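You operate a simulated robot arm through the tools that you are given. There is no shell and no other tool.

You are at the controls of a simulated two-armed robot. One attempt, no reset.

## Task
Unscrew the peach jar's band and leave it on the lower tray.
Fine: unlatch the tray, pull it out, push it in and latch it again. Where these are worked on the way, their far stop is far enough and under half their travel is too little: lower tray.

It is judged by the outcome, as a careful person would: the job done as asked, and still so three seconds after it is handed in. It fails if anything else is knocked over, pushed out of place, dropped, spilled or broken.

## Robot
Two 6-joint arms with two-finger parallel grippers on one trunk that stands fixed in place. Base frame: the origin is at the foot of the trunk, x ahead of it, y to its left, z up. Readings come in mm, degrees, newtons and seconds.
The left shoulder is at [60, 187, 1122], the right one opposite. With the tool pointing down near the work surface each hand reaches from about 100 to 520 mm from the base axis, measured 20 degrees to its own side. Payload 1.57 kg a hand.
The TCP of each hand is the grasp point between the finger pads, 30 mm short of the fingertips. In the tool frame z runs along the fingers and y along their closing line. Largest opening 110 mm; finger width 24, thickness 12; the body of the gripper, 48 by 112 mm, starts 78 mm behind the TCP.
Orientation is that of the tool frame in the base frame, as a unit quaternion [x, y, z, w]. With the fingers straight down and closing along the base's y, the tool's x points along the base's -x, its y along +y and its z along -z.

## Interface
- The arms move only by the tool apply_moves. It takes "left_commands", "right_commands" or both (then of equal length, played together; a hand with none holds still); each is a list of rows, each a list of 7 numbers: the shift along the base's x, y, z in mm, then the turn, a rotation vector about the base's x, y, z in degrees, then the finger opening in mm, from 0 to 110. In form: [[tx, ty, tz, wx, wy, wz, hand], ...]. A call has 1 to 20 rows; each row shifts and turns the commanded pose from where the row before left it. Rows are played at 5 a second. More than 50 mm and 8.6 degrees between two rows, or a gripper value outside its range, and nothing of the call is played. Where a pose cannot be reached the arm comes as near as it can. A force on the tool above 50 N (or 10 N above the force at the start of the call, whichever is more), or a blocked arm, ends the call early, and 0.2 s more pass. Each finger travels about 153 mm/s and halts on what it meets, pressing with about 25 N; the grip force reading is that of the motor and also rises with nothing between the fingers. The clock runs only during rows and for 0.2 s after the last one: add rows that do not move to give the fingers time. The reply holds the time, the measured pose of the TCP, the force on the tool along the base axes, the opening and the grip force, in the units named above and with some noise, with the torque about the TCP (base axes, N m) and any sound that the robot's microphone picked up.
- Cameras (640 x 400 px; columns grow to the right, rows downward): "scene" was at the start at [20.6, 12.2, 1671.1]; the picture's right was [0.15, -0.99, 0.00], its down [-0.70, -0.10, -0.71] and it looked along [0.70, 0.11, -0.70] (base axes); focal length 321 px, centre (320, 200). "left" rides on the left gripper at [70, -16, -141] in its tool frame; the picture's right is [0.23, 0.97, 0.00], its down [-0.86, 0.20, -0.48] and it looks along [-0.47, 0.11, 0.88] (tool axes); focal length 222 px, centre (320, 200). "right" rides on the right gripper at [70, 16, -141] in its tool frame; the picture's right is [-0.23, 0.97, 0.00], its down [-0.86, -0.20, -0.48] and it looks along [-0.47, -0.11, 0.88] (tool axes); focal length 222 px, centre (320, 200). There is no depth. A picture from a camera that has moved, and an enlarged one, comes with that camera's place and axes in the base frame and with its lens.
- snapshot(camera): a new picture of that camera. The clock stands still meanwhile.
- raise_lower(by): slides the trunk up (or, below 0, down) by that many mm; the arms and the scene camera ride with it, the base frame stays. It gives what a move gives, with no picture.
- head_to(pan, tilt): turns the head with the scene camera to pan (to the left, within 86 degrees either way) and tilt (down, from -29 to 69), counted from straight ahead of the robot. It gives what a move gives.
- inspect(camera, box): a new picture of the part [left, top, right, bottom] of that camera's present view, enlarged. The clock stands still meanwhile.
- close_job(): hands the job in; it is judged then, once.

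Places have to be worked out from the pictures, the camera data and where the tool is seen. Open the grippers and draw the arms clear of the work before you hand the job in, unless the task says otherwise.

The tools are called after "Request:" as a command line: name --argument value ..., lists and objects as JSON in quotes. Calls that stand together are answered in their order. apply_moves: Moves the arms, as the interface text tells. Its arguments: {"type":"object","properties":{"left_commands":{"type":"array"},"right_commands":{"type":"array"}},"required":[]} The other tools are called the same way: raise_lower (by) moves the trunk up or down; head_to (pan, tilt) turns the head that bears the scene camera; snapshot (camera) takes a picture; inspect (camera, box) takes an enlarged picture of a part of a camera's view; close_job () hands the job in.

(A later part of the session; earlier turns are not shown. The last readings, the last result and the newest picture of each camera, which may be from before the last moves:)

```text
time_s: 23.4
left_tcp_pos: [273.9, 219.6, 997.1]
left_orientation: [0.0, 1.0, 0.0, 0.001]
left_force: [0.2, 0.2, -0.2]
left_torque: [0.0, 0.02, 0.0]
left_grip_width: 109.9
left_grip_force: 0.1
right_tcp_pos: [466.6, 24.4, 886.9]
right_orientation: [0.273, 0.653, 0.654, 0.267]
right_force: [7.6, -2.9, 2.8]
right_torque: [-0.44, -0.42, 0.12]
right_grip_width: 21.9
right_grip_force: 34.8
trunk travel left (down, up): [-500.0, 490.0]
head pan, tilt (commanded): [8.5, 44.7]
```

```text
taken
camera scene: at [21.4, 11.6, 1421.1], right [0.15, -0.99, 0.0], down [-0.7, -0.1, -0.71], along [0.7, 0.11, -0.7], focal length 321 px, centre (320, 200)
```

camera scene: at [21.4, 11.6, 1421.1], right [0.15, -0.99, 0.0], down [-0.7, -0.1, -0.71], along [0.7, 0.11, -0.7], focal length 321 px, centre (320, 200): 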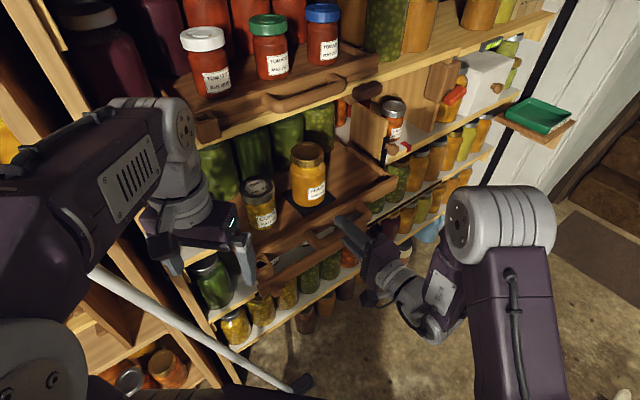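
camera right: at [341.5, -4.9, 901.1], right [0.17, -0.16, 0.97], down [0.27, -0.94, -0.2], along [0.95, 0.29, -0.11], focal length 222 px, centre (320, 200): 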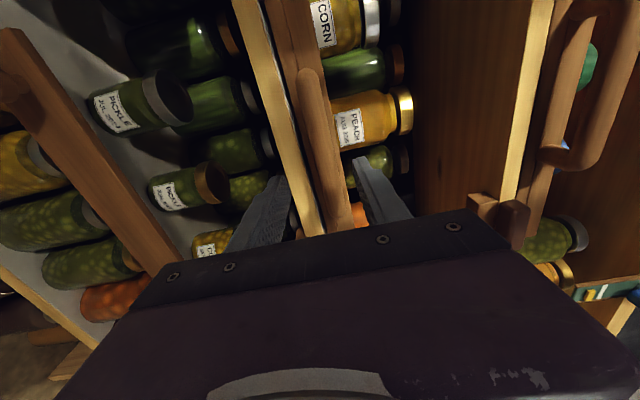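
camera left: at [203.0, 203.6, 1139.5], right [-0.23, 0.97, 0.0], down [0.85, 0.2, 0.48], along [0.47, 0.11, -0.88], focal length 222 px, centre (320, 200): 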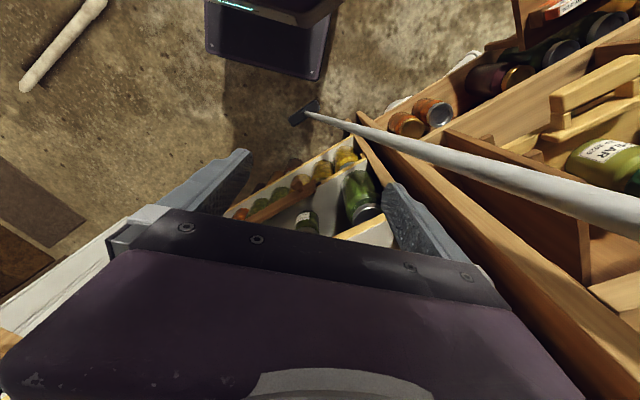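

The tray axis is a degree or so off my 45° guess, with a small sideways push, so I correct the pull direction. I also raise the left hand 100 mm so the emerging tray and corn jar stay clear of it.

Request:
apply_moves --left_commands '[[0, 0, 10, 0, 0, 0, 110], [0, 0, 10, 0, 0, 0, 110], [0, 0, 10, 0, 0, 0, 110], [0, 0, 10, 0, 0, 0, 110], [0, 0, 10, 0, 0, 0, 110], [0, 0, 10, 0, 0, 0, 110], [0, 0, 10, 0, 0, 0, 110], [0, 0, 10, 0, 0, 0, 110], [0, 0, 10, 0, 0, 0, 110], [0, 0, 10, 0, 0, 0, 110], [0, 0, 0, 0, 0, 0, 110]]' --right_commands '[[-2, -3, 0, 0, 0, 0, 12], [-4, -5, 0, 0, 0, 0, 12], [-6, -5.8, 0, 0, 0, 0, 12], [-6, -5.8, 0, 0, 0, 0, 12], [-6, -5.8, 0, 0, 0, 0, 12], [-6, -5.8, 0, 0, 0, 0, 12], [-6, -5.8, 0, 0, 0, 0, 12], [-6, -5.8, 0, 0, 0, 0, 12], [-5, -4.8, 0, 0, 0, 0, 12], [-3, -2.8, 0, 0, 0, 0, 12], [-1, -1, 0, 0, 0, 0, 12]]'

Request:
snapshot --camera "scene"

```text
time_s: 25.8
left_tcp_pos: [270.1, 222.5, 1099.0]
left_orientation: [0.0, 1.0, -0.001, 0.002]
left_force: [0.5, -1.2, -0.5]
left_torque: [0.01, 0.0, -0.01]
left_grip_width: 110.2
left_grip_force: 0.0
right_tcp_pos: [426.9, -21.2, 888.3]
right_orientation: [0.263, 0.649, 0.663, 0.265]
right_force: [-14.7, 16.0, 21.2]
right_torque: [-0.15, -0.24, 0.77]
right_grip_width: 21.8
right_grip_force: 35.0
right hand out of reach, approached as far as the arm can: row 7, 8, 9, 11
trunk travel left (down, up): [-500.0, 490.0]
head pan, tilt (commanded): [8.5, 44.7]
stopped in row 11 (right hand): the force on the tool passed its limit at 50 N (the readings are from after the stop); the commanded pose is now the measured one
```

```text
taken
camera scene: at [16.3, 13.9, 1420.9], right [0.15, -0.99, 0.0], down [-0.69, -0.1, -0.71], along [0.71, 0.1, -0.7], focal length 321 px, centre (320, 200)
```

scene: 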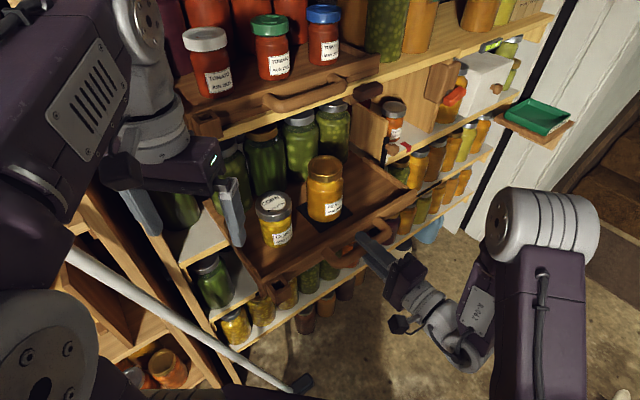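

The arm has hit its inner reach limit rather than the tray's stop; the force is sideways, with none along the pull. The tray is about 175 mm out. I loosen the grip, swing the wrist outward by 25° of yaw about the bar, re-grip, then continue pulling.

Request:
apply_moves --right_commands '[[0, 0, 0, 0, 0, 0, 30], [0, 0, 0, 0, 0, 0, 34], [0, 0, 0, 0, 0, 8, 34], [0, 0, 0, 0, 0, 8, 34], [0, 0, 0, 0, 0, 8, 34], [0, 0, 0, 0, 0, 0, 34]]'

Request:
snapshot --camera "scene"

Request:
snapshot --camera "right"

```text
time_s: 27.2
left_tcp_pos: [273.3, 221.7, 1098.5]
left_orientation: [0.0, 1.0, 0.0, 0.0]
left_force: [0.9, 0.1, 0.1]
left_torque: [-0.02, -0.01, 0.01]
left_grip_width: 109.7
left_grip_force: 0.1
right_tcp_pos: [430.4, -24.9, 884.6]
right_orientation: [0.127, 0.693, 0.699, 0.123]
right_force: [-0.6, -0.8, 0.7]
right_torque: [0.02, 0.02, 0.04]
right_grip_width: 34.0
right_grip_force: 0.1
trunk travel left (down, up): [-500.0, 490.0]
head pan, tilt (commanded): [8.5, 44.7]
```

```text
taken
camera scene: at [20.1, 12.5, 1421.1], right [0.15, -0.99, 0.0], down [-0.7, -0.1, -0.71], along [0.7, 0.11, -0.7], focal length 321 px, centre (320, 200)
```

scene: 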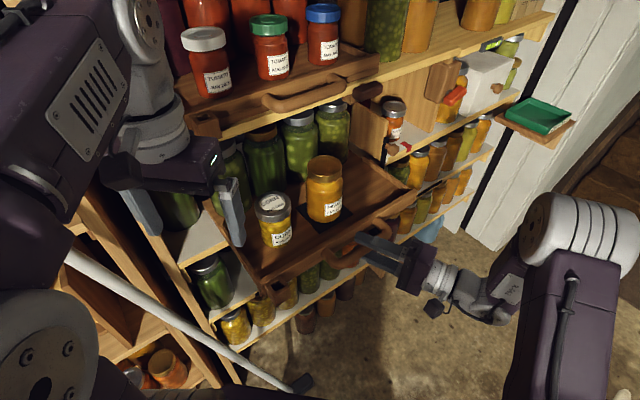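

```text
taken
camera right: at [315.8, -133.6, 900.8], right [0.22, -0.09, 0.97], down [0.64, -0.74, -0.21], along [0.74, 0.66, -0.1], focal length 222 px, centre (320, 200)
```

right: 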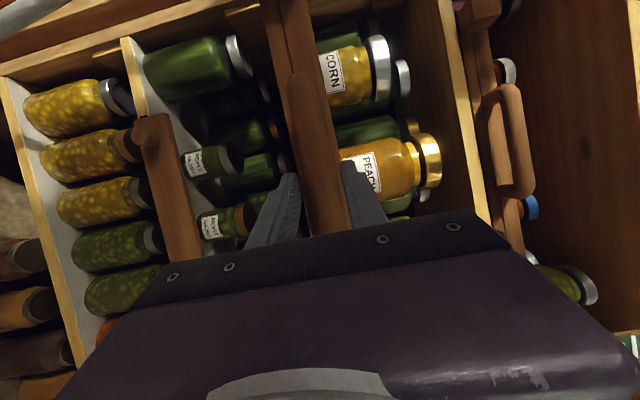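

The wrist now sits well clear of the limit. I close on the bar again and pull further toward the far stop.

Request:
apply_moves --right_commands '[[0, 0, 3, 0, 0, 0, 22], [0, 0, 0, 0, 0, 0, 12], [0, 0, 0, 0, 0, 0, 12], [-2, -2, 0, 0, 0, 0, 12], [-4, -3.9, 0, 0, 0, 0, 12], [-5, -4.8, 0, 0, 0, 0, 12], [-5, -4.8, 0, 0, 0, 0, 12], [-5, -4.8, 0, 0, 0, 0, 12], [-5, -4.8, 0, 0, 0, 0, 12], [-4, -3.9, 0, 0, 0, 0, 12], [-2, -2, 0, 0, 0, 0, 12]]'

Request:
snapshot --camera "scene"

```text
time_s: 29.6
left_tcp_pos: [273.1, 221.0, 1099.4]
left_orientation: [0.0, 1.0, -0.001, 0.0]
left_force: [0.4, 0.0, 0.8]
left_torque: [0.0, 0.02, -0.01]
left_grip_width: 110.1
left_grip_force: 0.0
right_tcp_pos: [399.7, -57.6, 887.5]
right_orientation: [0.127, 0.693, 0.699, 0.124]
right_force: [3.7, 0.0, 11.7]
right_torque: [-0.46, -0.51, -0.75]
right_grip_width: 22.0
right_grip_force: 34.5
trunk travel left (down, up): [-500.0, 490.0]
head pan, tilt (commanded): [8.5, 44.7]
```

```text
taken
camera scene: at [20.0, 12.3, 1421.1], right [0.15, -0.99, 0.0], down [-0.7, -0.1, -0.71], along [0.7, 0.1, -0.7], focal length 321 px, centre (320, 200)
```

scene: 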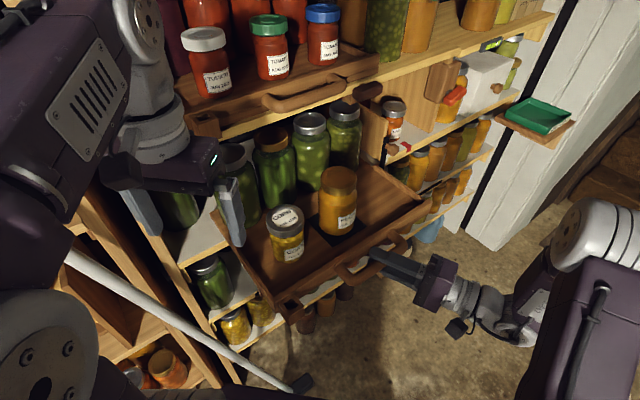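

No end stop yet, with the tray about 218 mm out and smooth. I keep pulling.

Request:
apply_moves --right_commands '[[-2, -2, 0, 0, 0, 0, 12], [-4, -3.9, 0, 0, 0, 0, 12], [-5, -4.9, 0, 0, 0, 0, 12], [-5, -4.9, 0, 0, 0, 0, 12], [-5, -4.9, 0, 0, 0, 0, 12], [-5, -4.9, 0, 0, 0, 0, 12], [-4, -3.9, 0, 0, 0, 0, 12], [-2, -2, 0, 0, 0, 0, 12]]'

Request:
snapshot --camera "scene"

```text
time_s: 31.4
left_tcp_pos: [272.5, 221.6, 1097.7]
left_orientation: [0.0, 1.0, 0.0, 0.0]
left_force: [0.6, 0.2, -0.7]
left_torque: [0.03, 0.02, 0.02]
left_grip_width: 109.9
left_grip_force: 0.1
right_tcp_pos: [365.6, -88.6, 886.4]
right_orientation: [0.127, 0.693, 0.699, 0.122]
right_force: [-0.4, -0.6, 0.7]
right_torque: [0.0, 0.04, 0.02]
right_grip_width: 12.1
right_grip_force: 0.0
trunk travel left (down, up): [-500.0, 490.0]
head pan, tilt (commanded): [8.5, 44.7]
```

```text
taken
camera scene: at [20.5, 12.5, 1421.0], right [0.15, -0.99, 0.0], down [-0.7, -0.1, -0.71], along [0.7, 0.1, -0.7], focal length 321 px, centre (320, 200)
```

scene: 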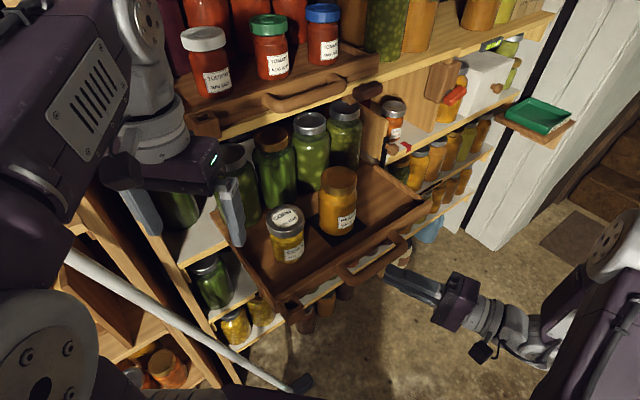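

The fingers slid off the bar once the tray stopped moving, so it is at its far stop, about 220 mm out, with both jars standing. I inspect the jar and tray now.

Request:
inspect --camera "scene" --box '[240, 140, 440, 265]'

Request:
inspect --camera "scene" --box '[290, 150, 390, 212]'

Request:
snapshot --camera "right"

Request:
snapshot --camera "left"

```text
3.20 times, centred on (340, 202) of scene
camera zoom: at [20.5, 12.5, 1421.0], right [0.15, -0.99, 0.0], down [-0.7, -0.1, -0.71], along [0.7, 0.1, -0.7], focal length 1027 px, centre (256, 192)
```

zoom: 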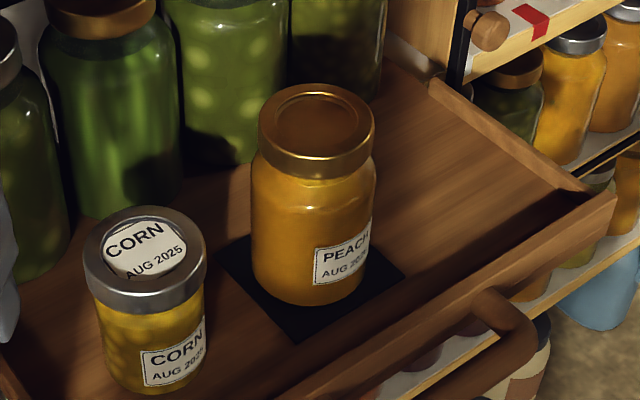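

```text
6.40 times, centred on (340, 181) of scene
camera zoom: at [20.5, 12.5, 1421.0], right [0.15, -0.99, 0.0], down [-0.7, -0.1, -0.71], along [0.7, 0.1, -0.7], focal length 2055 px, centre (192, 322)
```

zoom: 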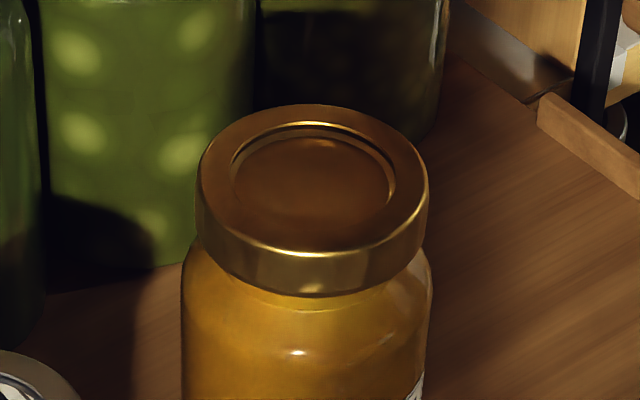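

```text
taken
camera right: at [251.1, -196.6, 903.4], right [0.22, -0.09, 0.97], down [0.63, -0.74, -0.21], along [0.74, 0.66, -0.11], focal length 222 px, centre (320, 200)
```

right: 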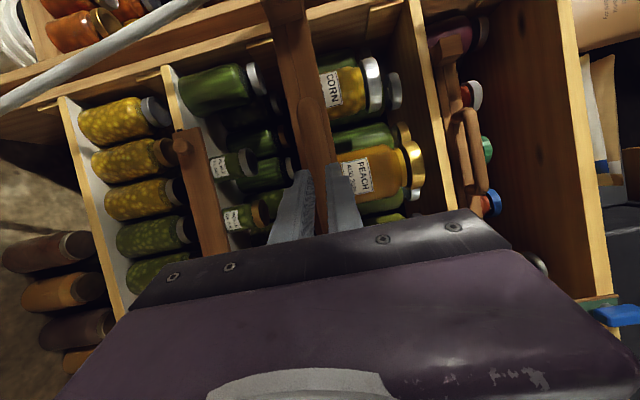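

```text
taken
camera left: at [203.4, 204.2, 1239.0], right [-0.23, 0.97, 0.0], down [0.85, 0.2, 0.48], along [0.47, 0.11, -0.88], focal length 222 px, centre (320, 200)
```

left: 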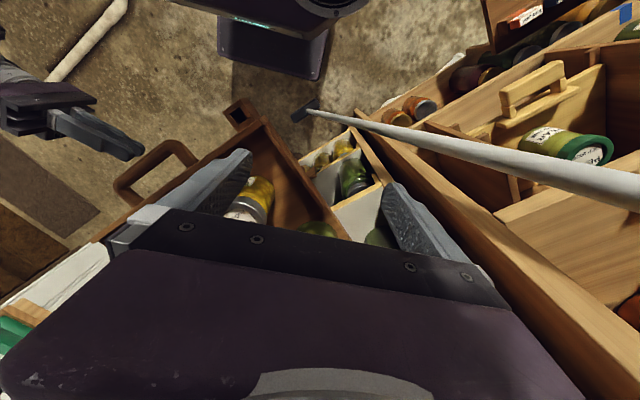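

I enlarge the jar in the right hand's view for a second bearing on its lid.

Request:
inspect --camera "right" --box '[320, 100, 440, 220]'

```text
3.33 times, centred on (380, 160) of right
camera zoom: at [251.1, -196.6, 903.4], right [0.22, -0.09, 0.97], down [0.63, -0.74, -0.21], along [0.74, 0.66, -0.11], focal length 740 px, centre (120, 333)
```

zoom: 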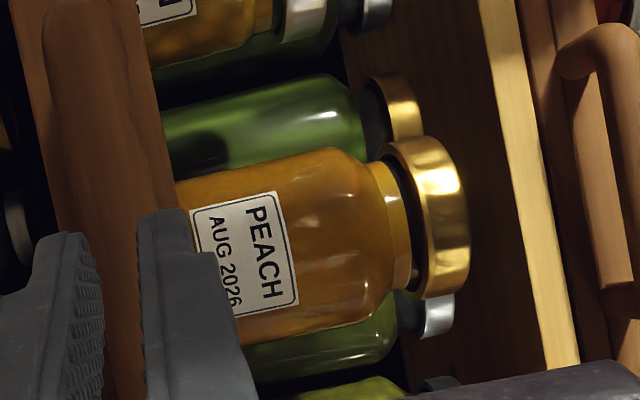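

Stereo puts the band centre near (493, 46, ~1008) with a diameter of about 70 mm, and the corn jar at about (394, 132). I back the right hand off the handle before raising the trunk for a top-down approach.

Request:
apply_moves --right_commands '[[-10, -14, 0, 0, 0, 0, 40], [-10, -16, 0, 0, 0, 0, 60], [-5, -15, 0, 0, 0, 0, 80], [0, 0, 0, 0, 0, 0, 100]]'

Request:
raise_lower --by 300

Request:
snapshot --camera "scene"

```text
time_s: 32.4
left_tcp_pos: [272.6, 220.7, 1097.5]
left_orientation: [0.0, 1.0, 0.0, 0.0]
left_force: [0.5, -0.3, -0.2]
left_torque: [0.01, -0.03, 0.01]
left_grip_width: 109.8
left_grip_force: 0.1
right_tcp_pos: [341.4, -133.1, 886.5]
right_orientation: [0.127, 0.693, 0.699, 0.124]
right_force: [-0.5, -0.6, 1.3]
right_torque: [-0.02, 0.02, -0.01]
right_grip_width: 99.9
right_grip_force: 0.1
trunk travel left (down, up): [-500.0, 490.0]
head pan, tilt (commanded): [8.5, 44.7]
```

```text
time_s: 35.4
left_tcp_pos: [273.6, 220.0, 1397.8]
left_orientation: [0.0, 1.0, -0.001, 0.001]
left_force: [-0.3, 0.5, 0.1]
left_torque: [-0.02, -0.04, 0.02]
left_grip_width: 109.9
left_grip_force: 0.0
right_tcp_pos: [343.2, -133.9, 1186.7]
right_orientation: [0.128, 0.693, 0.699, 0.123]
right_force: [0.1, 0.4, 0.1]
right_torque: [0.0, 0.0, -0.03]
right_grip_width: 99.9
right_grip_force: 0.0
trunk travel left (down, up): [-800.0, 190.0]
head pan, tilt (commanded): [8.5, 44.7]
```

```text
taken
camera scene: at [20.5, 12.1, 1721.0], right [0.15, -0.99, 0.0], down [-0.7, -0.1, -0.71], along [0.7, 0.11, -0.7], focal length 321 px, centre (320, 200)
```

scene: 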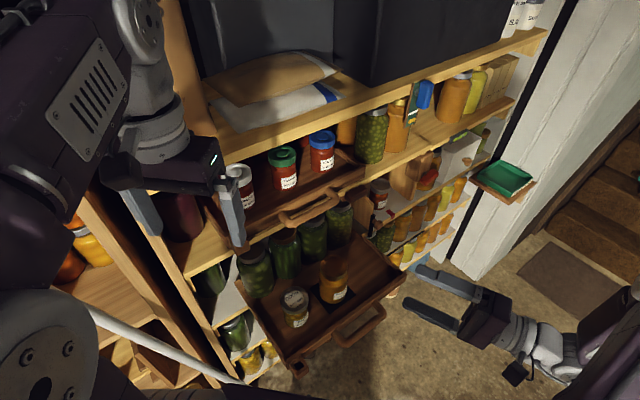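

From 300 mm higher I get a good vertical stereo pair on the jar. I enlarge it.

Request:
inspect --camera "scene" --box '[285, 230, 385, 292]'

Request:
inspect --camera "scene" --box '[240, 170, 420, 290]'

Request:
inspect --camera "scene" --box '[240, 270, 420, 382]'

```text
6.40 times, centred on (335, 261) of scene
camera zoom: at [20.5, 12.1, 1721.0], right [0.15, -0.99, 0.0], down [-0.7, -0.1, -0.71], along [0.7, 0.11, -0.7], focal length 2055 px, centre (224, -190)
```

zoom: 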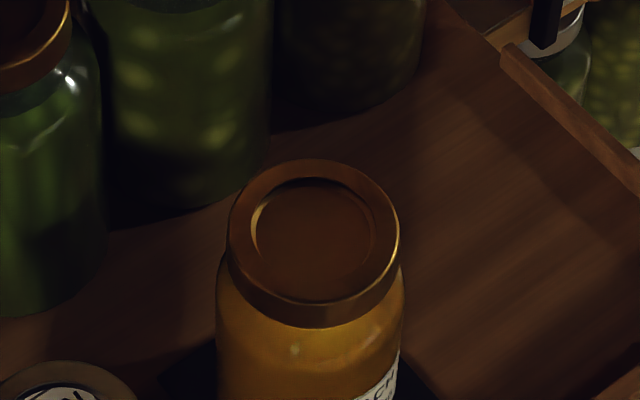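

```text
3.33 times, centred on (330, 230) of scene
camera zoom: at [20.5, 12.1, 1721.0], right [0.15, -0.99, 0.0], down [-0.7, -0.1, -0.71], along [0.7, 0.11, -0.7], focal length 1070 px, centre (287, 100)
```

zoom: 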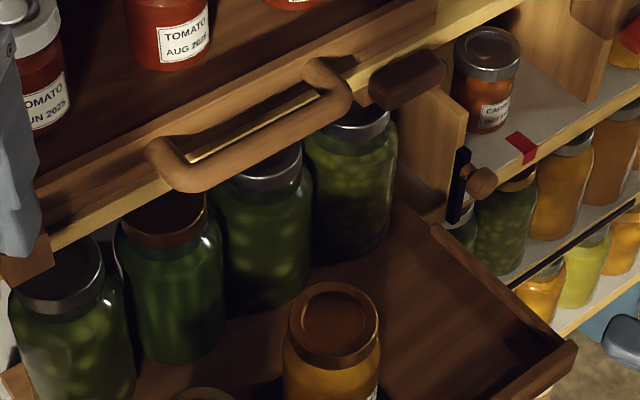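

```text
3.56 times, centred on (330, 326) of scene
camera zoom: at [20.5, 12.1, 1721.0], right [0.15, -0.99, 0.0], down [-0.7, -0.1, -0.71], along [0.7, 0.11, -0.7], focal length 1142 px, centre (284, -248)
```

zoom: 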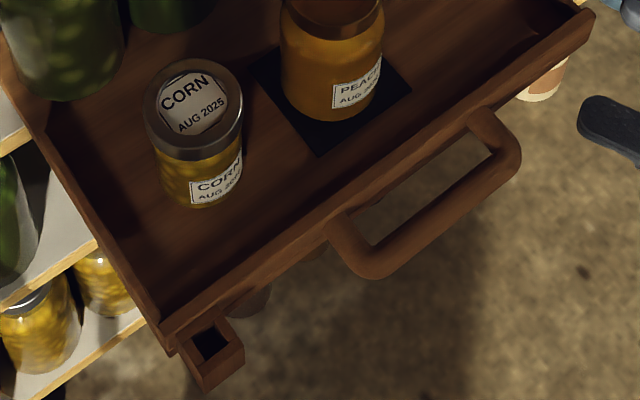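

Stereo now agrees well: the lid top centre is at (489.5, 46, 1018), band about 69 mm across and 16–20 mm tall. Tall pickle jars stand behind it on the same tray, with fronts near d 453. I turn the right hand fingers-down while bringing it over the front of the tray, high up.

Request:
apply_moves --right_commands '[[7, 6.7, 2, -7.69, 2.85, 0, 90], [7, 6.7, 2, -7.69, 2.85, 0, 90], [7, 6.7, 2, -7.69, 2.85, 0, 90], [7, 6.7, 2, -7.69, 2.85, 0, 90], [7, 6.7, 2, -7.69, 2.85, 0, 90], [7, 6.7, 2, -7.69, 2.85, 0, 90], [7, 6.7, 2, -7.69, 2.85, 0, 90], [7, 6.7, 2, -7.69, 2.85, 0, 90], [7, 6.7, 0, -7.69, 2.85, 0, 90], [7, 6.7, 0, -7.69, 2.85, 0, 90], [7, 6.7, 0, -7.5, 2.8, 0, 90]]'

Request:
snapshot --camera "scene"

```text
time_s: 37.8
left_tcp_pos: [274.4, 221.9, 1399.3]
left_orientation: [0.0, 1.0, 0.0, 0.0]
left_force: [-0.1, -0.9, 0.2]
left_torque: [-0.01, 0.01, -0.02]
left_grip_width: 110.0
left_grip_force: 0.1
right_tcp_pos: [420.6, -57.9, 1202.6]
right_orientation: [0.179, 0.984, 0.002, 0.002]
right_force: [-0.2, 0.9, -0.5]
right_torque: [-0.03, 0.02, 0.01]
right_grip_width: 89.8
right_grip_force: 0.1
trunk travel left (down, up): [-800.0, 190.0]
head pan, tilt (commanded): [8.5, 44.7]
```

```text
taken
camera scene: at [21.9, 13.9, 1721.1], right [0.15, -0.99, 0.0], down [-0.7, -0.1, -0.71], along [0.7, 0.1, -0.7], focal length 321 px, centre (320, 200)
```

scene: 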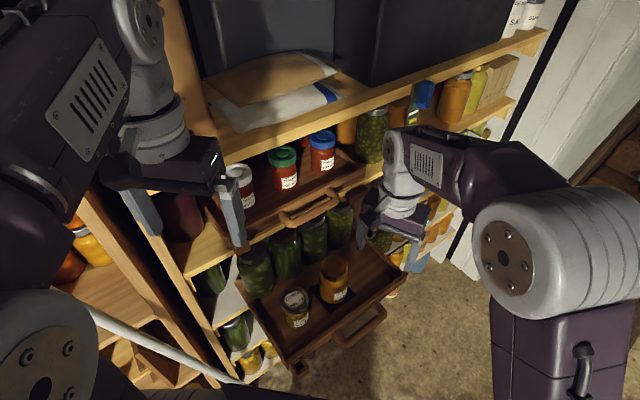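

Tool-down pose is reachable with this trunk height. I move over the jar axis with the fingertips still about 60 mm above the lid, and check alignment.

Request:
apply_moves --right_commands '[[17.2, 26, -18, 0, 0, 0, 90], [17.2, 26, -18, 0, 0, 0, 90], [17.2, 26, -26, 0, 0, 0, 90], [17.2, 25.9, -30, 0, 0, 0, 90], [0, 0, 0, 0, 0, 0, 90], [0, 0, 0, 0, 0, 0, 90]]'

Request:
snapshot --camera "scene"

Request:
snapshot --camera "right"

```text
time_s: 39.2
left_tcp_pos: [273.7, 220.6, 1398.0]
left_orientation: [0.0, 1.0, 0.002, 0.002]
left_force: [0.0, 0.1, 0.1]
left_torque: [-0.03, -0.06, -0.01]
left_grip_width: 109.9
left_grip_force: 0.0
right_tcp_pos: [487.3, 45.3, 1112.3]
right_orientation: [0.18, 0.984, 0.004, 0.0]
right_force: [-1.0, -0.4, 0.3]
right_torque: [0.01, -0.02, 0.01]
right_grip_width: 89.7
right_grip_force: 0.1
trunk travel left (down, up): [-800.0, 190.0]
head pan, tilt (commanded): [8.5, 44.7]
```

```text
taken
camera scene: at [19.7, 11.7, 1721.1], right [0.15, -0.99, 0.0], down [-0.7, -0.1, -0.71], along [0.7, 0.11, -0.7], focal length 321 px, centre (320, 200)
```

scene: 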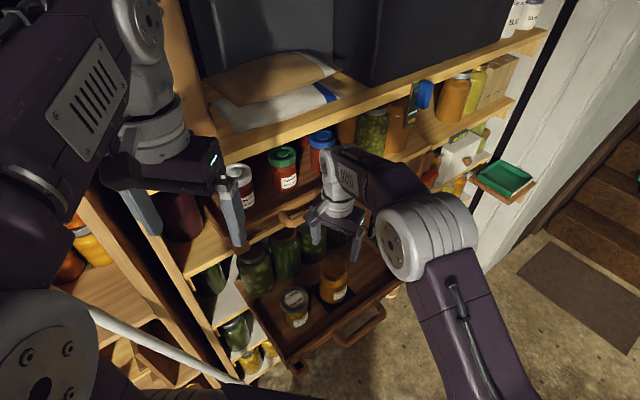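

```text
taken
camera right: at [426.6, 84.0, 1253.8], right [0.56, 0.83, 0.01], down [0.73, -0.49, 0.48], along [0.4, -0.26, -0.88], focal length 222 px, centre (320, 200)
```

right: 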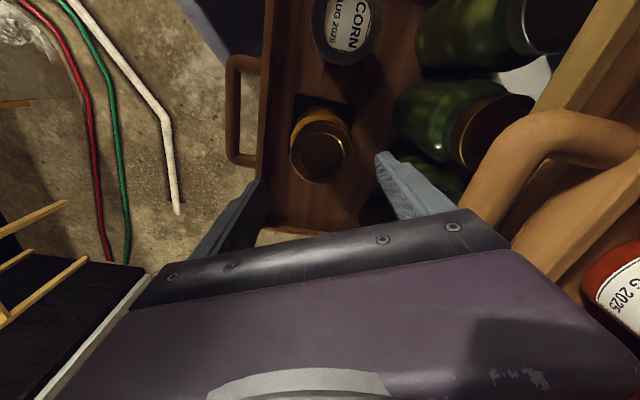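

The hand camera confirms the lid centre at (488.6, 45, 1018), and the upper tray's handle is roughly 10–12 mm beyond the gripper's sweep. I yaw 16° to keep the body away from that handle, then lower around the band with the fingers open.

Request:
apply_moves --right_commands '[[1, 0, 0, 0, 0, 8, 90], [0.5, 0, 0, 0, 0, 8, 90], [0, 0, -25, 0, 0, 0, 90], [0, 0, -25, 0, 0, 0, 90], [0, 0, -18, 0, 0, 0, 90], [0, 0, 0, 0, 0, 0, 90]]'

Request:
snapshot --camera "right"

Request:
inspect --camera "scene" --box '[260, 170, 420, 270]'

```text
time_s: 40.6
left_tcp_pos: [271.9, 220.0, 1398.4]
left_orientation: [0.0, 1.0, 0.0, 0.0]
left_force: [0.1, 0.3, -0.3]
left_torque: [0.01, 0.0, 0.0]
left_grip_width: 110.1
left_grip_force: 0.1
right_tcp_pos: [489.6, 44.1, 1041.6]
right_orientation: [0.042, 0.999, 0.004, 0.0]
right_force: [0.2, 0.5, -0.1]
right_torque: [-0.01, -0.02, -0.02]
right_grip_width: 90.0
right_grip_force: 0.1
trunk travel left (down, up): [-800.0, 190.0]
head pan, tilt (commanded): [8.5, 44.7]
```

```text
taken
camera right: at [420.9, 65.2, 1184.7], right [0.31, 0.95, 0.01], down [0.84, -0.27, 0.48], along [0.46, -0.14, -0.88], focal length 222 px, centre (320, 200)
```

right: 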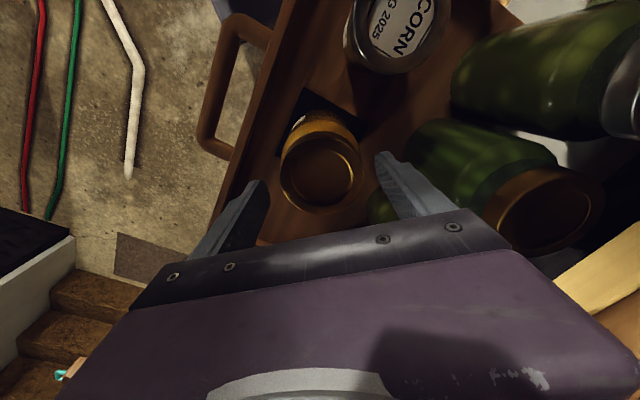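

```text
4.00 times, centred on (340, 220) of scene
camera zoom: at [20.5, 12.3, 1721.1], right [0.15, -0.99, 0.0], down [-0.7, -0.1, -0.71], along [0.7, 0.11, -0.7], focal length 1284 px, centre (240, 120)
```

zoom: 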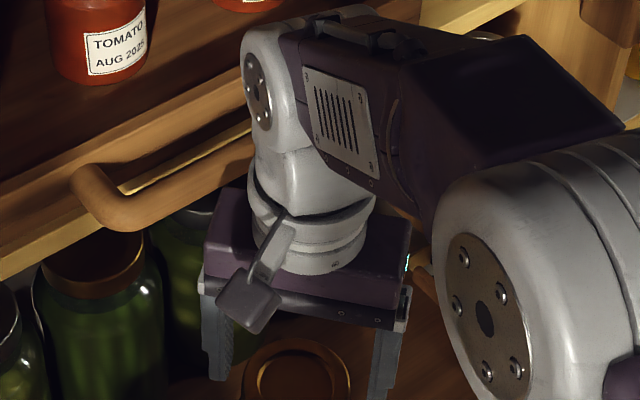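

Aligned within 2 mm and no contact. I lower the last 14 mm so the pads cover the band and close on it.

Request:
apply_moves --right_commands '[[-1, 1, -8, 0, 0, 0, 90], [0, 0, -7, 0, 0, 0, 90], [0, 0, 0, 0, 0, 0, 80], [0, 0, 0, 0, 0, 0, 72], [0, 0, 0, 0, 0, 0, 64], [0, 0, 0, 0, 0, 0, 60], [0, 0, 0, 0, 0, 0, 60]]'

Request:
snapshot --camera "right"

Request:
snapshot --camera "scene"

```text
time_s: 42.2
left_tcp_pos: [273.3, 221.8, 1397.8]
left_orientation: [0.0, 1.0, 0.0, 0.0]
left_force: [-0.4, -0.3, -0.4]
left_torque: [-0.01, 0.02, -0.02]
left_grip_width: 110.0
left_grip_force: 0.1
right_tcp_pos: [489.7, 45.8, 1029.0]
right_orientation: [0.042, 0.999, 0.005, 0.001]
right_force: [-0.1, 1.6, 0.6]
right_torque: [0.03, -0.01, -0.01]
right_grip_width: 69.3
right_grip_force: 24.9
trunk travel left (down, up): [-800.0, 190.0]
head pan, tilt (commanded): [8.5, 44.7]
```

```text
taken
camera right: at [419.9, 66.7, 1170.2], right [0.31, 0.95, 0.01], down [0.84, -0.27, 0.48], along [0.46, -0.14, -0.88], focal length 222 px, centre (320, 200)
```

right: 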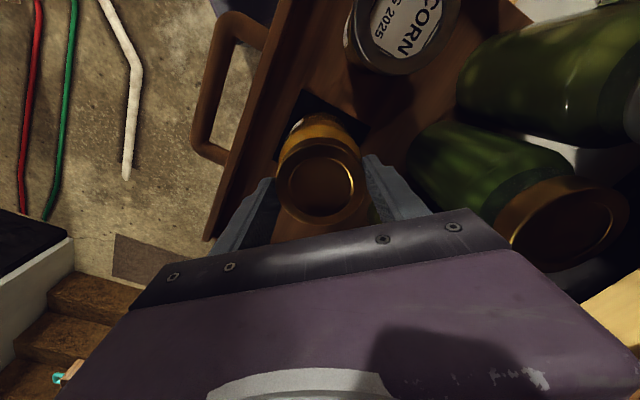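

```text
taken
camera scene: at [20.5, 12.9, 1721.1], right [0.15, -0.99, 0.0], down [-0.7, -0.1, -0.71], along [0.7, 0.1, -0.7], focal length 321 px, centre (320, 200)
```

scene: 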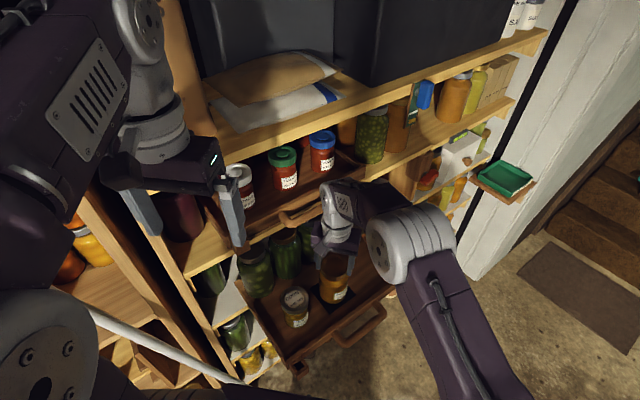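

The band is gripped (69.3 mm, 25 N). I give it a first gentle counter-clockwise twist of about 20° and check whether the jar's label turns with it.

Request:
apply_moves --right_commands '[[0, 0, 0, 0, 0, 4, 60], [0, 0, 0, 0, 0, 5, 60], [0, 0, 0, 0, 0, 6, 60], [0, 0, 0, 0, 0, 6, 60], [0, 0, 0, 0, 0, 0, 60]]'

Request:
inspect --camera "scene" --box '[280, 240, 400, 315]'

Request:
inspect --camera "right" --box '[220, 80, 420, 230]'

```text
time_s: 43.4
left_tcp_pos: [272.0, 219.6, 1398.8]
left_orientation: [-0.001, 1.0, 0.0, 0.002]
left_force: [0.4, -0.2, 0.1]
left_torque: [0.02, 0.03, -0.04]
left_grip_width: 109.8
left_grip_force: 0.1
right_tcp_pos: [488.9, 45.0, 1028.4]
right_orientation: [-0.144, 0.99, 0.004, 0.001]
right_force: [-1.8, -2.9, 2.1]
right_torque: [-0.18, 0.0, -0.01]
right_grip_width: 69.3
right_grip_force: 24.4
trunk travel left (down, up): [-800.0, 190.0]
head pan, tilt (commanded): [8.5, 44.7]
```

```text
5.33 times, centred on (340, 278) of scene
camera zoom: at [19.8, 11.5, 1721.1], right [0.15, -0.99, 0.0], down [-0.7, -0.1, -0.71], along [0.7, 0.11, -0.7], focal length 1712 px, centre (213, -213)
```

zoom: 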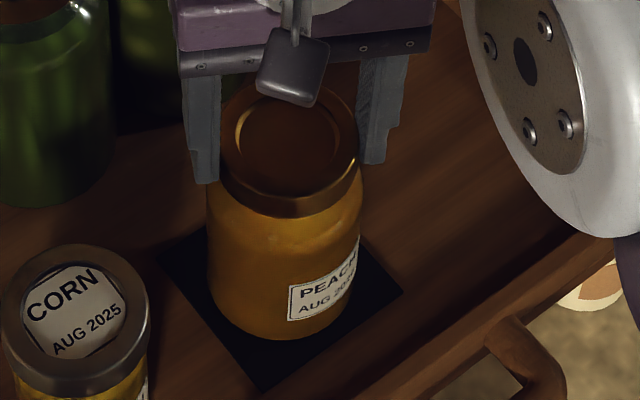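

```text
2.67 times, centred on (320, 155) of right
camera zoom: at [417.0, 39.9, 1170.0], right [-0.06, 1.0, 0.01], down [0.88, 0.05, 0.48], along [0.48, 0.03, -0.88], focal length 592 px, centre (320, 320)
```

zoom: 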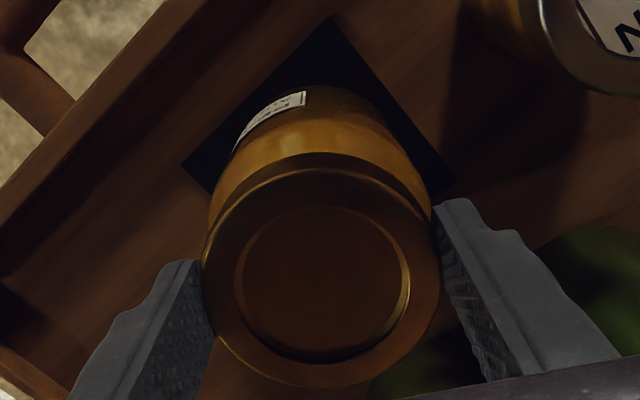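

The label has not moved relative to the jar outline and there is no residual torque, so the band is turning while the jar stays put on the mat. I continue the stroke counter-clockwise.

Request:
apply_moves --right_commands '[[0, 0, 0, 0, 0, 7, 60], [0, 0, 0, 0, 0, 8, 60], [0, 0, 0, 0, 0, 8, 60], [0, 0, 0, 0, 0, 8, 60], [0, 0, 0, 0, 0, 8, 60], [0, 0, 0, 0, 0, 8, 60], [0, 0, 0, 0, 0, 8, 60], [0, 0, 0, 0, 0, 8, 60], [0, 0, 0, 0, 0, 8, 60], [0, 0, 0, 0, 0, 7, 60], [0, 0, 0, 0, 0, 0, 60]]'

Request:
inspect --camera "scene" --box '[280, 240, 400, 315]'

Request:
inspect --camera "right" --box '[220, 80, 420, 230]'

```text
time_s: 45.8
left_tcp_pos: [273.5, 220.2, 1398.1]
left_orientation: [0.0, 1.0, 0.0, 0.0]
left_force: [-0.2, 0.2, 0.6]
left_torque: [-0.03, -0.02, -0.02]
left_grip_width: 110.2
left_grip_force: 0.1
right_tcp_pos: [489.4, 45.8, 1028.9]
right_orientation: [0.734, -0.679, -0.003, 0.002]
right_force: [10.4, -0.4, 19.1]
right_torque: [0.11, -0.59, -0.07]
right_grip_width: 69.3
right_grip_force: 24.9
trunk travel left (down, up): [-800.0, 190.0]
head pan, tilt (commanded): [8.5, 44.7]
```

```text
5.33 times, centred on (340, 278) of scene
camera zoom: at [20.4, 11.8, 1721.2], right [0.15, -0.99, 0.0], down [-0.7, -0.1, -0.71], along [0.7, 0.11, -0.7], focal length 1712 px, centre (213, -213)
```

zoom: 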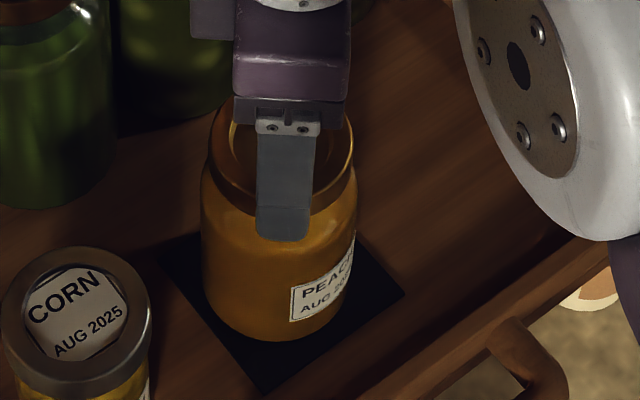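

```text
2.67 times, centred on (320, 155) of right
camera zoom: at [478.7, -24.5, 1170.3], right [-0.99, 0.15, 0.01], down [0.14, 0.87, 0.48], along [0.07, 0.47, -0.88], focal length 592 px, centre (320, 320)
```

zoom: 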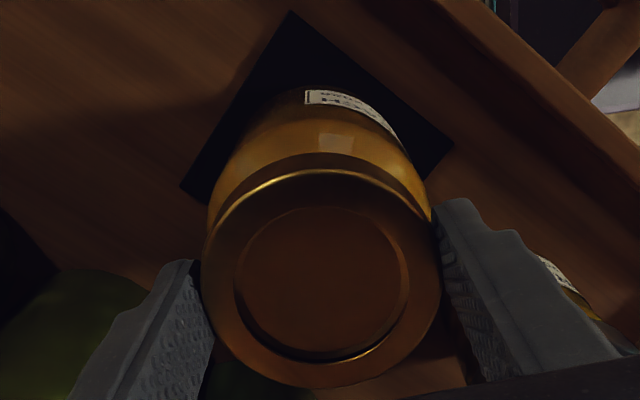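

About 99° of unscrewing is done; the jar held and there is now a 19 N upward push, consistent with the band climbing its thread. I release, rise 2 mm and rotate back for the next stroke.

Request:
apply_moves --right_commands '[[0, 0, 0, 0, 0, 0, 76], [0, 0, 0, 0, 0, 0, 88], [0, 0, 2, 0, 0, 0, 88], [0, 0, 0, 0, 0, -8.3, 88], [0, 0, 0, 0, 0, -8.3, 88], [0, 0, 0, 0, 0, -8.3, 88], [0, 0, 0, 0, 0, -8.3, 88], [0, 0, 0, 0, 0, -8.3, 88], [0, 0, 0, 0, 0, -8.3, 88], [0, 0, 0, 0, 0, -8.3, 88], [0, 0, 0, 0, 0, -8.3, 88], [0, 0, 0, 0, 0, -8.3, 88], [0, 0, 0, 0, 0, -8.3, 88], [0, 0, 0, 0, 0, -8.3, 88], [0, 0, 0, 0, 0, -8.3, 88], [0, 0, 0, 0, 0, 0, 88]]'

Request:
snapshot --camera "right"

Request:
inspect --camera "scene" --box '[280, 240, 400, 315]'

```text
time_s: 49.2
left_tcp_pos: [273.4, 221.2, 1397.8]
left_orientation: [0.001, 1.0, 0.0, 0.0]
left_force: [-0.1, -0.1, -0.1]
left_torque: [0.03, 0.03, -0.01]
left_grip_width: 110.3
left_grip_force: 0.1
right_tcp_pos: [487.5, 46.7, 1030.2]
right_orientation: [0.047, 0.999, 0.004, 0.001]
right_force: [-0.3, 0.3, -1.0]
right_torque: [0.01, 0.03, 0.02]
right_grip_width: 88.1
right_grip_force: 0.0
trunk travel left (down, up): [-800.0, 190.0]
head pan, tilt (commanded): [8.5, 44.7]
```

```text
taken
camera right: at [419.9, 67.6, 1171.6], right [0.32, 0.95, 0.01], down [0.83, -0.28, 0.48], along [0.45, -0.14, -0.88], focal length 222 px, centre (320, 200)
```

right: 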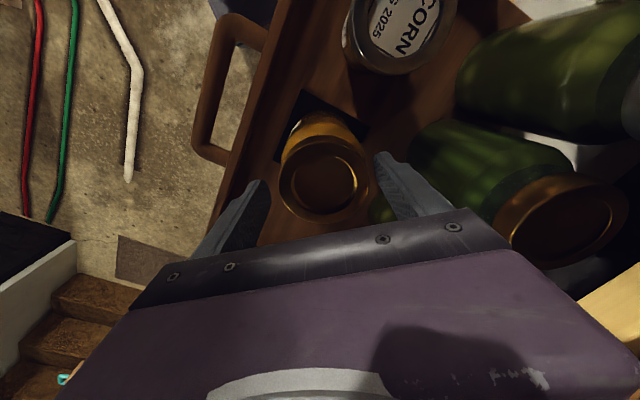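

```text
5.33 times, centred on (340, 278) of scene
camera zoom: at [20.6, 12.2, 1721.1], right [0.15, -0.99, 0.0], down [-0.7, -0.1, -0.71], along [0.7, 0.11, -0.7], focal length 1712 px, centre (213, -213)
```

zoom: 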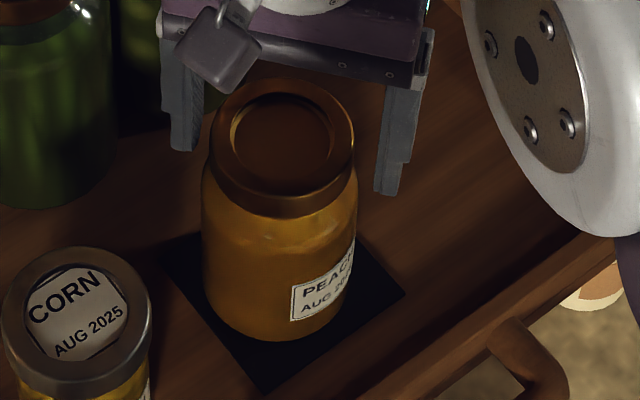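

The jar shifted only about 3 mm on its mat during the stroke. I check its position closely before re-gripping.

Request:
inspect --camera "right" --box '[220, 80, 420, 230]'

Request:
inspect --camera "scene" --box '[305, 245, 365, 283]'

```text
2.67 times, centred on (320, 155) of right
camera zoom: at [419.9, 67.6, 1171.6], right [0.32, 0.95, 0.01], down [0.83, -0.28, 0.48], along [0.45, -0.14, -0.88], focal length 592 px, centre (320, 320)
```

zoom: 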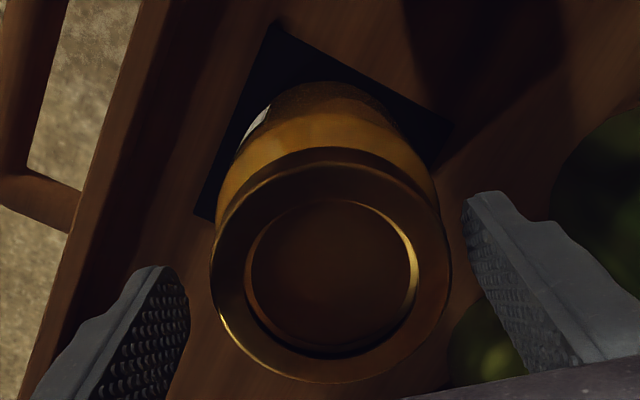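

```text
10.53 times, centred on (335, 264) of scene
camera zoom: at [20.6, 12.2, 1721.1], right [0.15, -0.99, 0.0], down [-0.7, -0.1, -0.71], along [0.7, 0.11, -0.7], focal length 3379 px, centre (162, -474)
```

zoom: 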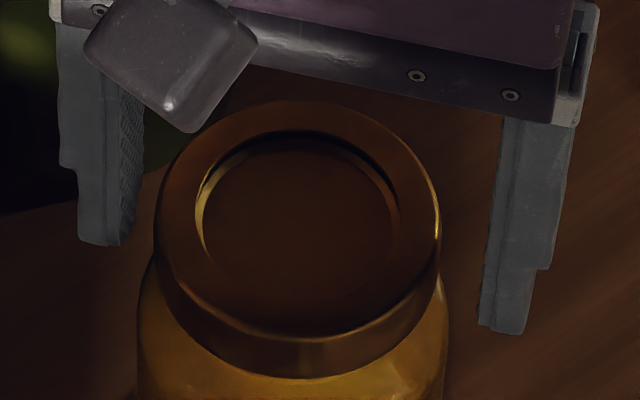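

The lid centre is now about (486, 49). I shift the hand by (-1, +2), close, and make the second 100° stroke.

Request:
apply_moves --right_commands '[[-1, 2, 0, 0, 0, 0, 80], [0, 0, 0, 0, 0, 0, 70], [0, 0, 0, 0, 0, 0, 60], [0, 0, 0, 0, 0, 0, 60], [0, 0, 0, 0, 0, 5, 60], [0, 0, 0, 0, 0, 8.3, 60], [0, 0, 0, 0, 0, 8.3, 60], [0, 0, 0, 0, 0, 8.3, 60], [0, 0, 0, 0, 0, 8.3, 60], [0, 0, 0, 0, 0, 8.3, 60], [0, 0, 0, 0, 0, 8.3, 60], [0, 0, 0, 0, 0, 8.3, 60], [0, 0, 0, 0, 0, 8.3, 60], [0, 0, 0, 0, 0, 8.3, 60], [0, 0, 0, 0, 0, 8.3, 60], [0, 0, 0, 0, 0, 8.3, 60], [0, 0, 0, 0, 0, 0, 60]]'

Request:
inspect --camera "scene" --box '[280, 240, 400, 315]'

Request:
inspect --camera "right" --box '[220, 80, 420, 230]'

```text
time_s: 52.8
left_tcp_pos: [273.3, 220.5, 1398.6]
left_orientation: [0.0, 1.0, 0.0, 0.001]
left_force: [-0.9, -0.1, -0.3]
left_torque: [-0.02, -0.02, -0.02]
left_grip_width: 110.1
left_grip_force: 0.0
right_tcp_pos: [488.2, 46.8, 1028.5]
right_orientation: [0.713, -0.701, -0.004, 0.004]
right_force: [2.3, 2.1, 3.1]
right_torque: [0.13, -0.1, -0.05]
right_grip_width: 69.7
right_grip_force: 24.9
trunk travel left (down, up): [-800.0, 190.0]
head pan, tilt (commanded): [8.5, 44.7]
```

```text
5.33 times, centred on (340, 278) of scene
camera zoom: at [20.9, 12.6, 1720.9], right [0.15, -0.99, 0.0], down [-0.7, -0.1, -0.71], along [0.7, 0.11, -0.7], focal length 1712 px, centre (213, -213)
```

zoom: 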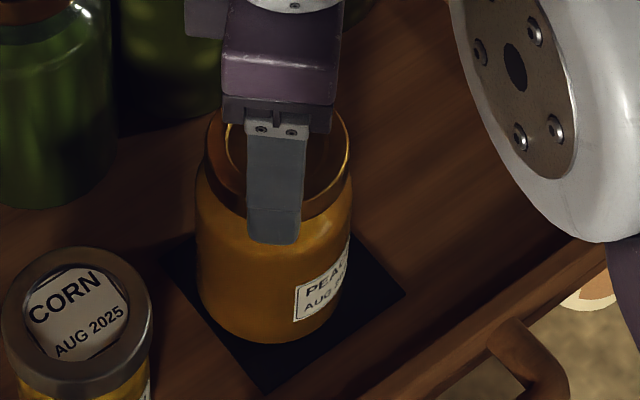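

```text
2.67 times, centred on (320, 155) of right
camera zoom: at [473.2, -21.5, 1170.8], right [-0.98, 0.21, 0.01], down [0.19, 0.86, 0.48], along [0.09, 0.47, -0.88], focal length 592 px, centre (320, 320)
```

zoom: 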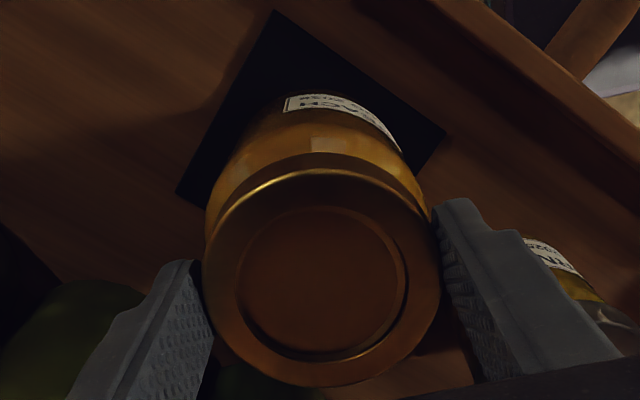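

Another ~96° done: about 195° in total, with the jar itself only turning a few degrees. I release and rotate back for a third stroke.

Request:
apply_moves --right_commands '[[0, 0, 0, 0, 0, 0, 76], [0, 0, 0, 0, 0, 0, 88], [0, 0, 1, 0, 0, 0, 88], [0, 0, 0, 0, 0, -8.3, 88], [0, 0, 0, 0, 0, -8.3, 88], [0, 0, 0, 0, 0, -8.3, 88], [0, 0, 0, 0, 0, -8.3, 88], [0, 0, 0, 0, 0, -8.3, 88], [0, 0, 0, 0, 0, -8.3, 88], [0, 0, 0, 0, 0, -8.3, 88], [0, 0, 0, 0, 0, -8.3, 88], [0, 0, 0, 0, 0, -8.3, 88], [0, 0, 0, 0, 0, -8.3, 88], [0, 0, 0, 0, 0, -8.3, 88], [0, 0, 0, 0, 0, -5, 88], [0, 0, 0, 0, 0, 0, 88]]'

Request:
inspect --camera "right" --box '[220, 80, 420, 230]'

Request:
inspect --camera "scene" --box '[305, 245, 365, 283]'

```text
time_s: 56.2
left_tcp_pos: [272.9, 220.5, 1399.0]
left_orientation: [0.0, 1.0, -0.001, 0.0]
left_force: [-0.6, 0.3, -0.3]
left_torque: [0.0, 0.03, -0.02]
left_grip_width: 110.1
left_grip_force: 0.0
right_tcp_pos: [488.3, 48.3, 1031.1]
right_orientation: [0.047, 0.999, 0.005, -0.001]
right_force: [-0.2, -0.1, 0.0]
right_torque: [0.0, 0.02, -0.01]
right_grip_width: 88.0
right_grip_force: 0.0
trunk travel left (down, up): [-800.0, 190.0]
head pan, tilt (commanded): [8.5, 44.7]
```

```text
2.67 times, centred on (320, 155) of right
camera zoom: at [419.3, 69.6, 1172.8], right [0.32, 0.95, 0.01], down [0.83, -0.28, 0.48], along [0.45, -0.14, -0.88], focal length 592 px, centre (320, 320)
```

zoom: 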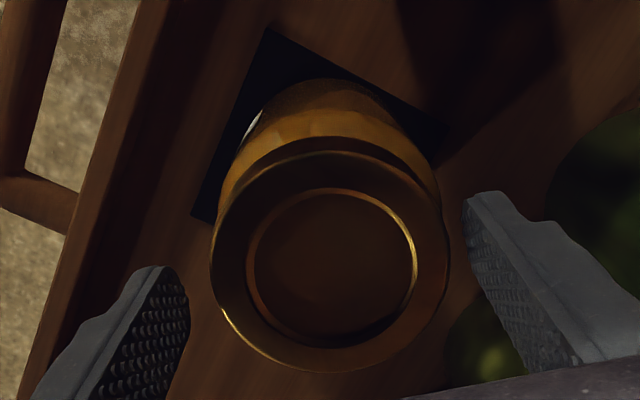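

```text
10.53 times, centred on (335, 264) of scene
camera zoom: at [20.5, 12.2, 1721.1], right [0.15, -0.99, 0.0], down [-0.7, -0.1, -0.71], along [0.7, 0.11, -0.7], focal length 3379 px, centre (162, -474)
```

zoom: 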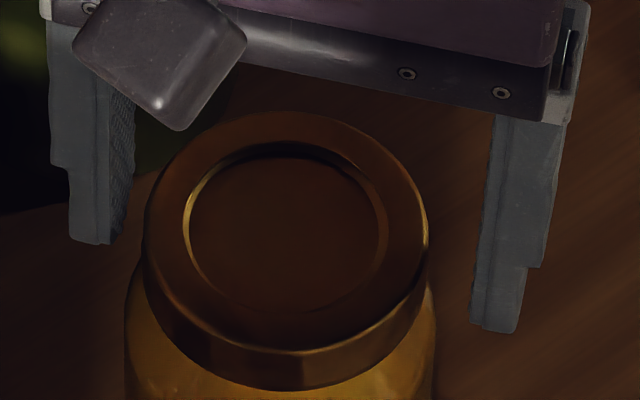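

The lid appears shifted slightly relative to before. I look at the whole jar again to see whether it is the jar or only the loosened band that moved.

Request:
inspect --camera "scene" --box '[280, 240, 400, 315]'

Request:
inspect --camera "scene" --box '[300, 245, 370, 310]'

```text
5.33 times, centred on (340, 278) of scene
camera zoom: at [20.5, 12.2, 1721.1], right [0.15, -0.99, 0.0], down [-0.7, -0.1, -0.71], along [0.7, 0.11, -0.7], focal length 1712 px, centre (213, -213)
```

zoom: 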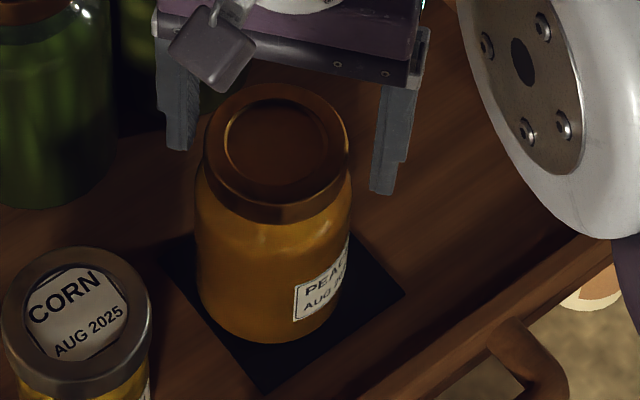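

```text
6.15 times, centred on (335, 278) of scene
camera zoom: at [20.5, 12.2, 1721.1], right [0.15, -0.99, 0.0], down [-0.7, -0.1, -0.71], along [0.7, 0.11, -0.7], focal length 1976 px, centre (228, -277)
```

zoom: 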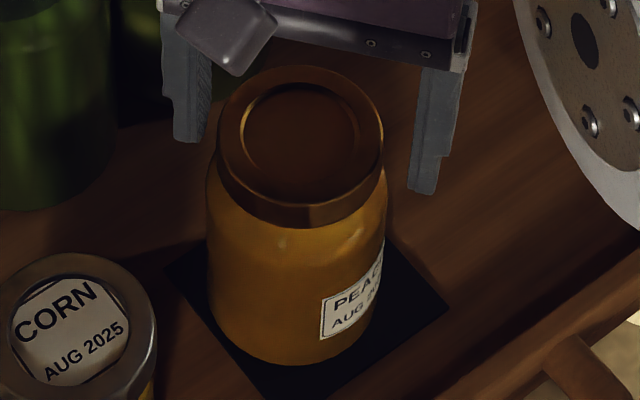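

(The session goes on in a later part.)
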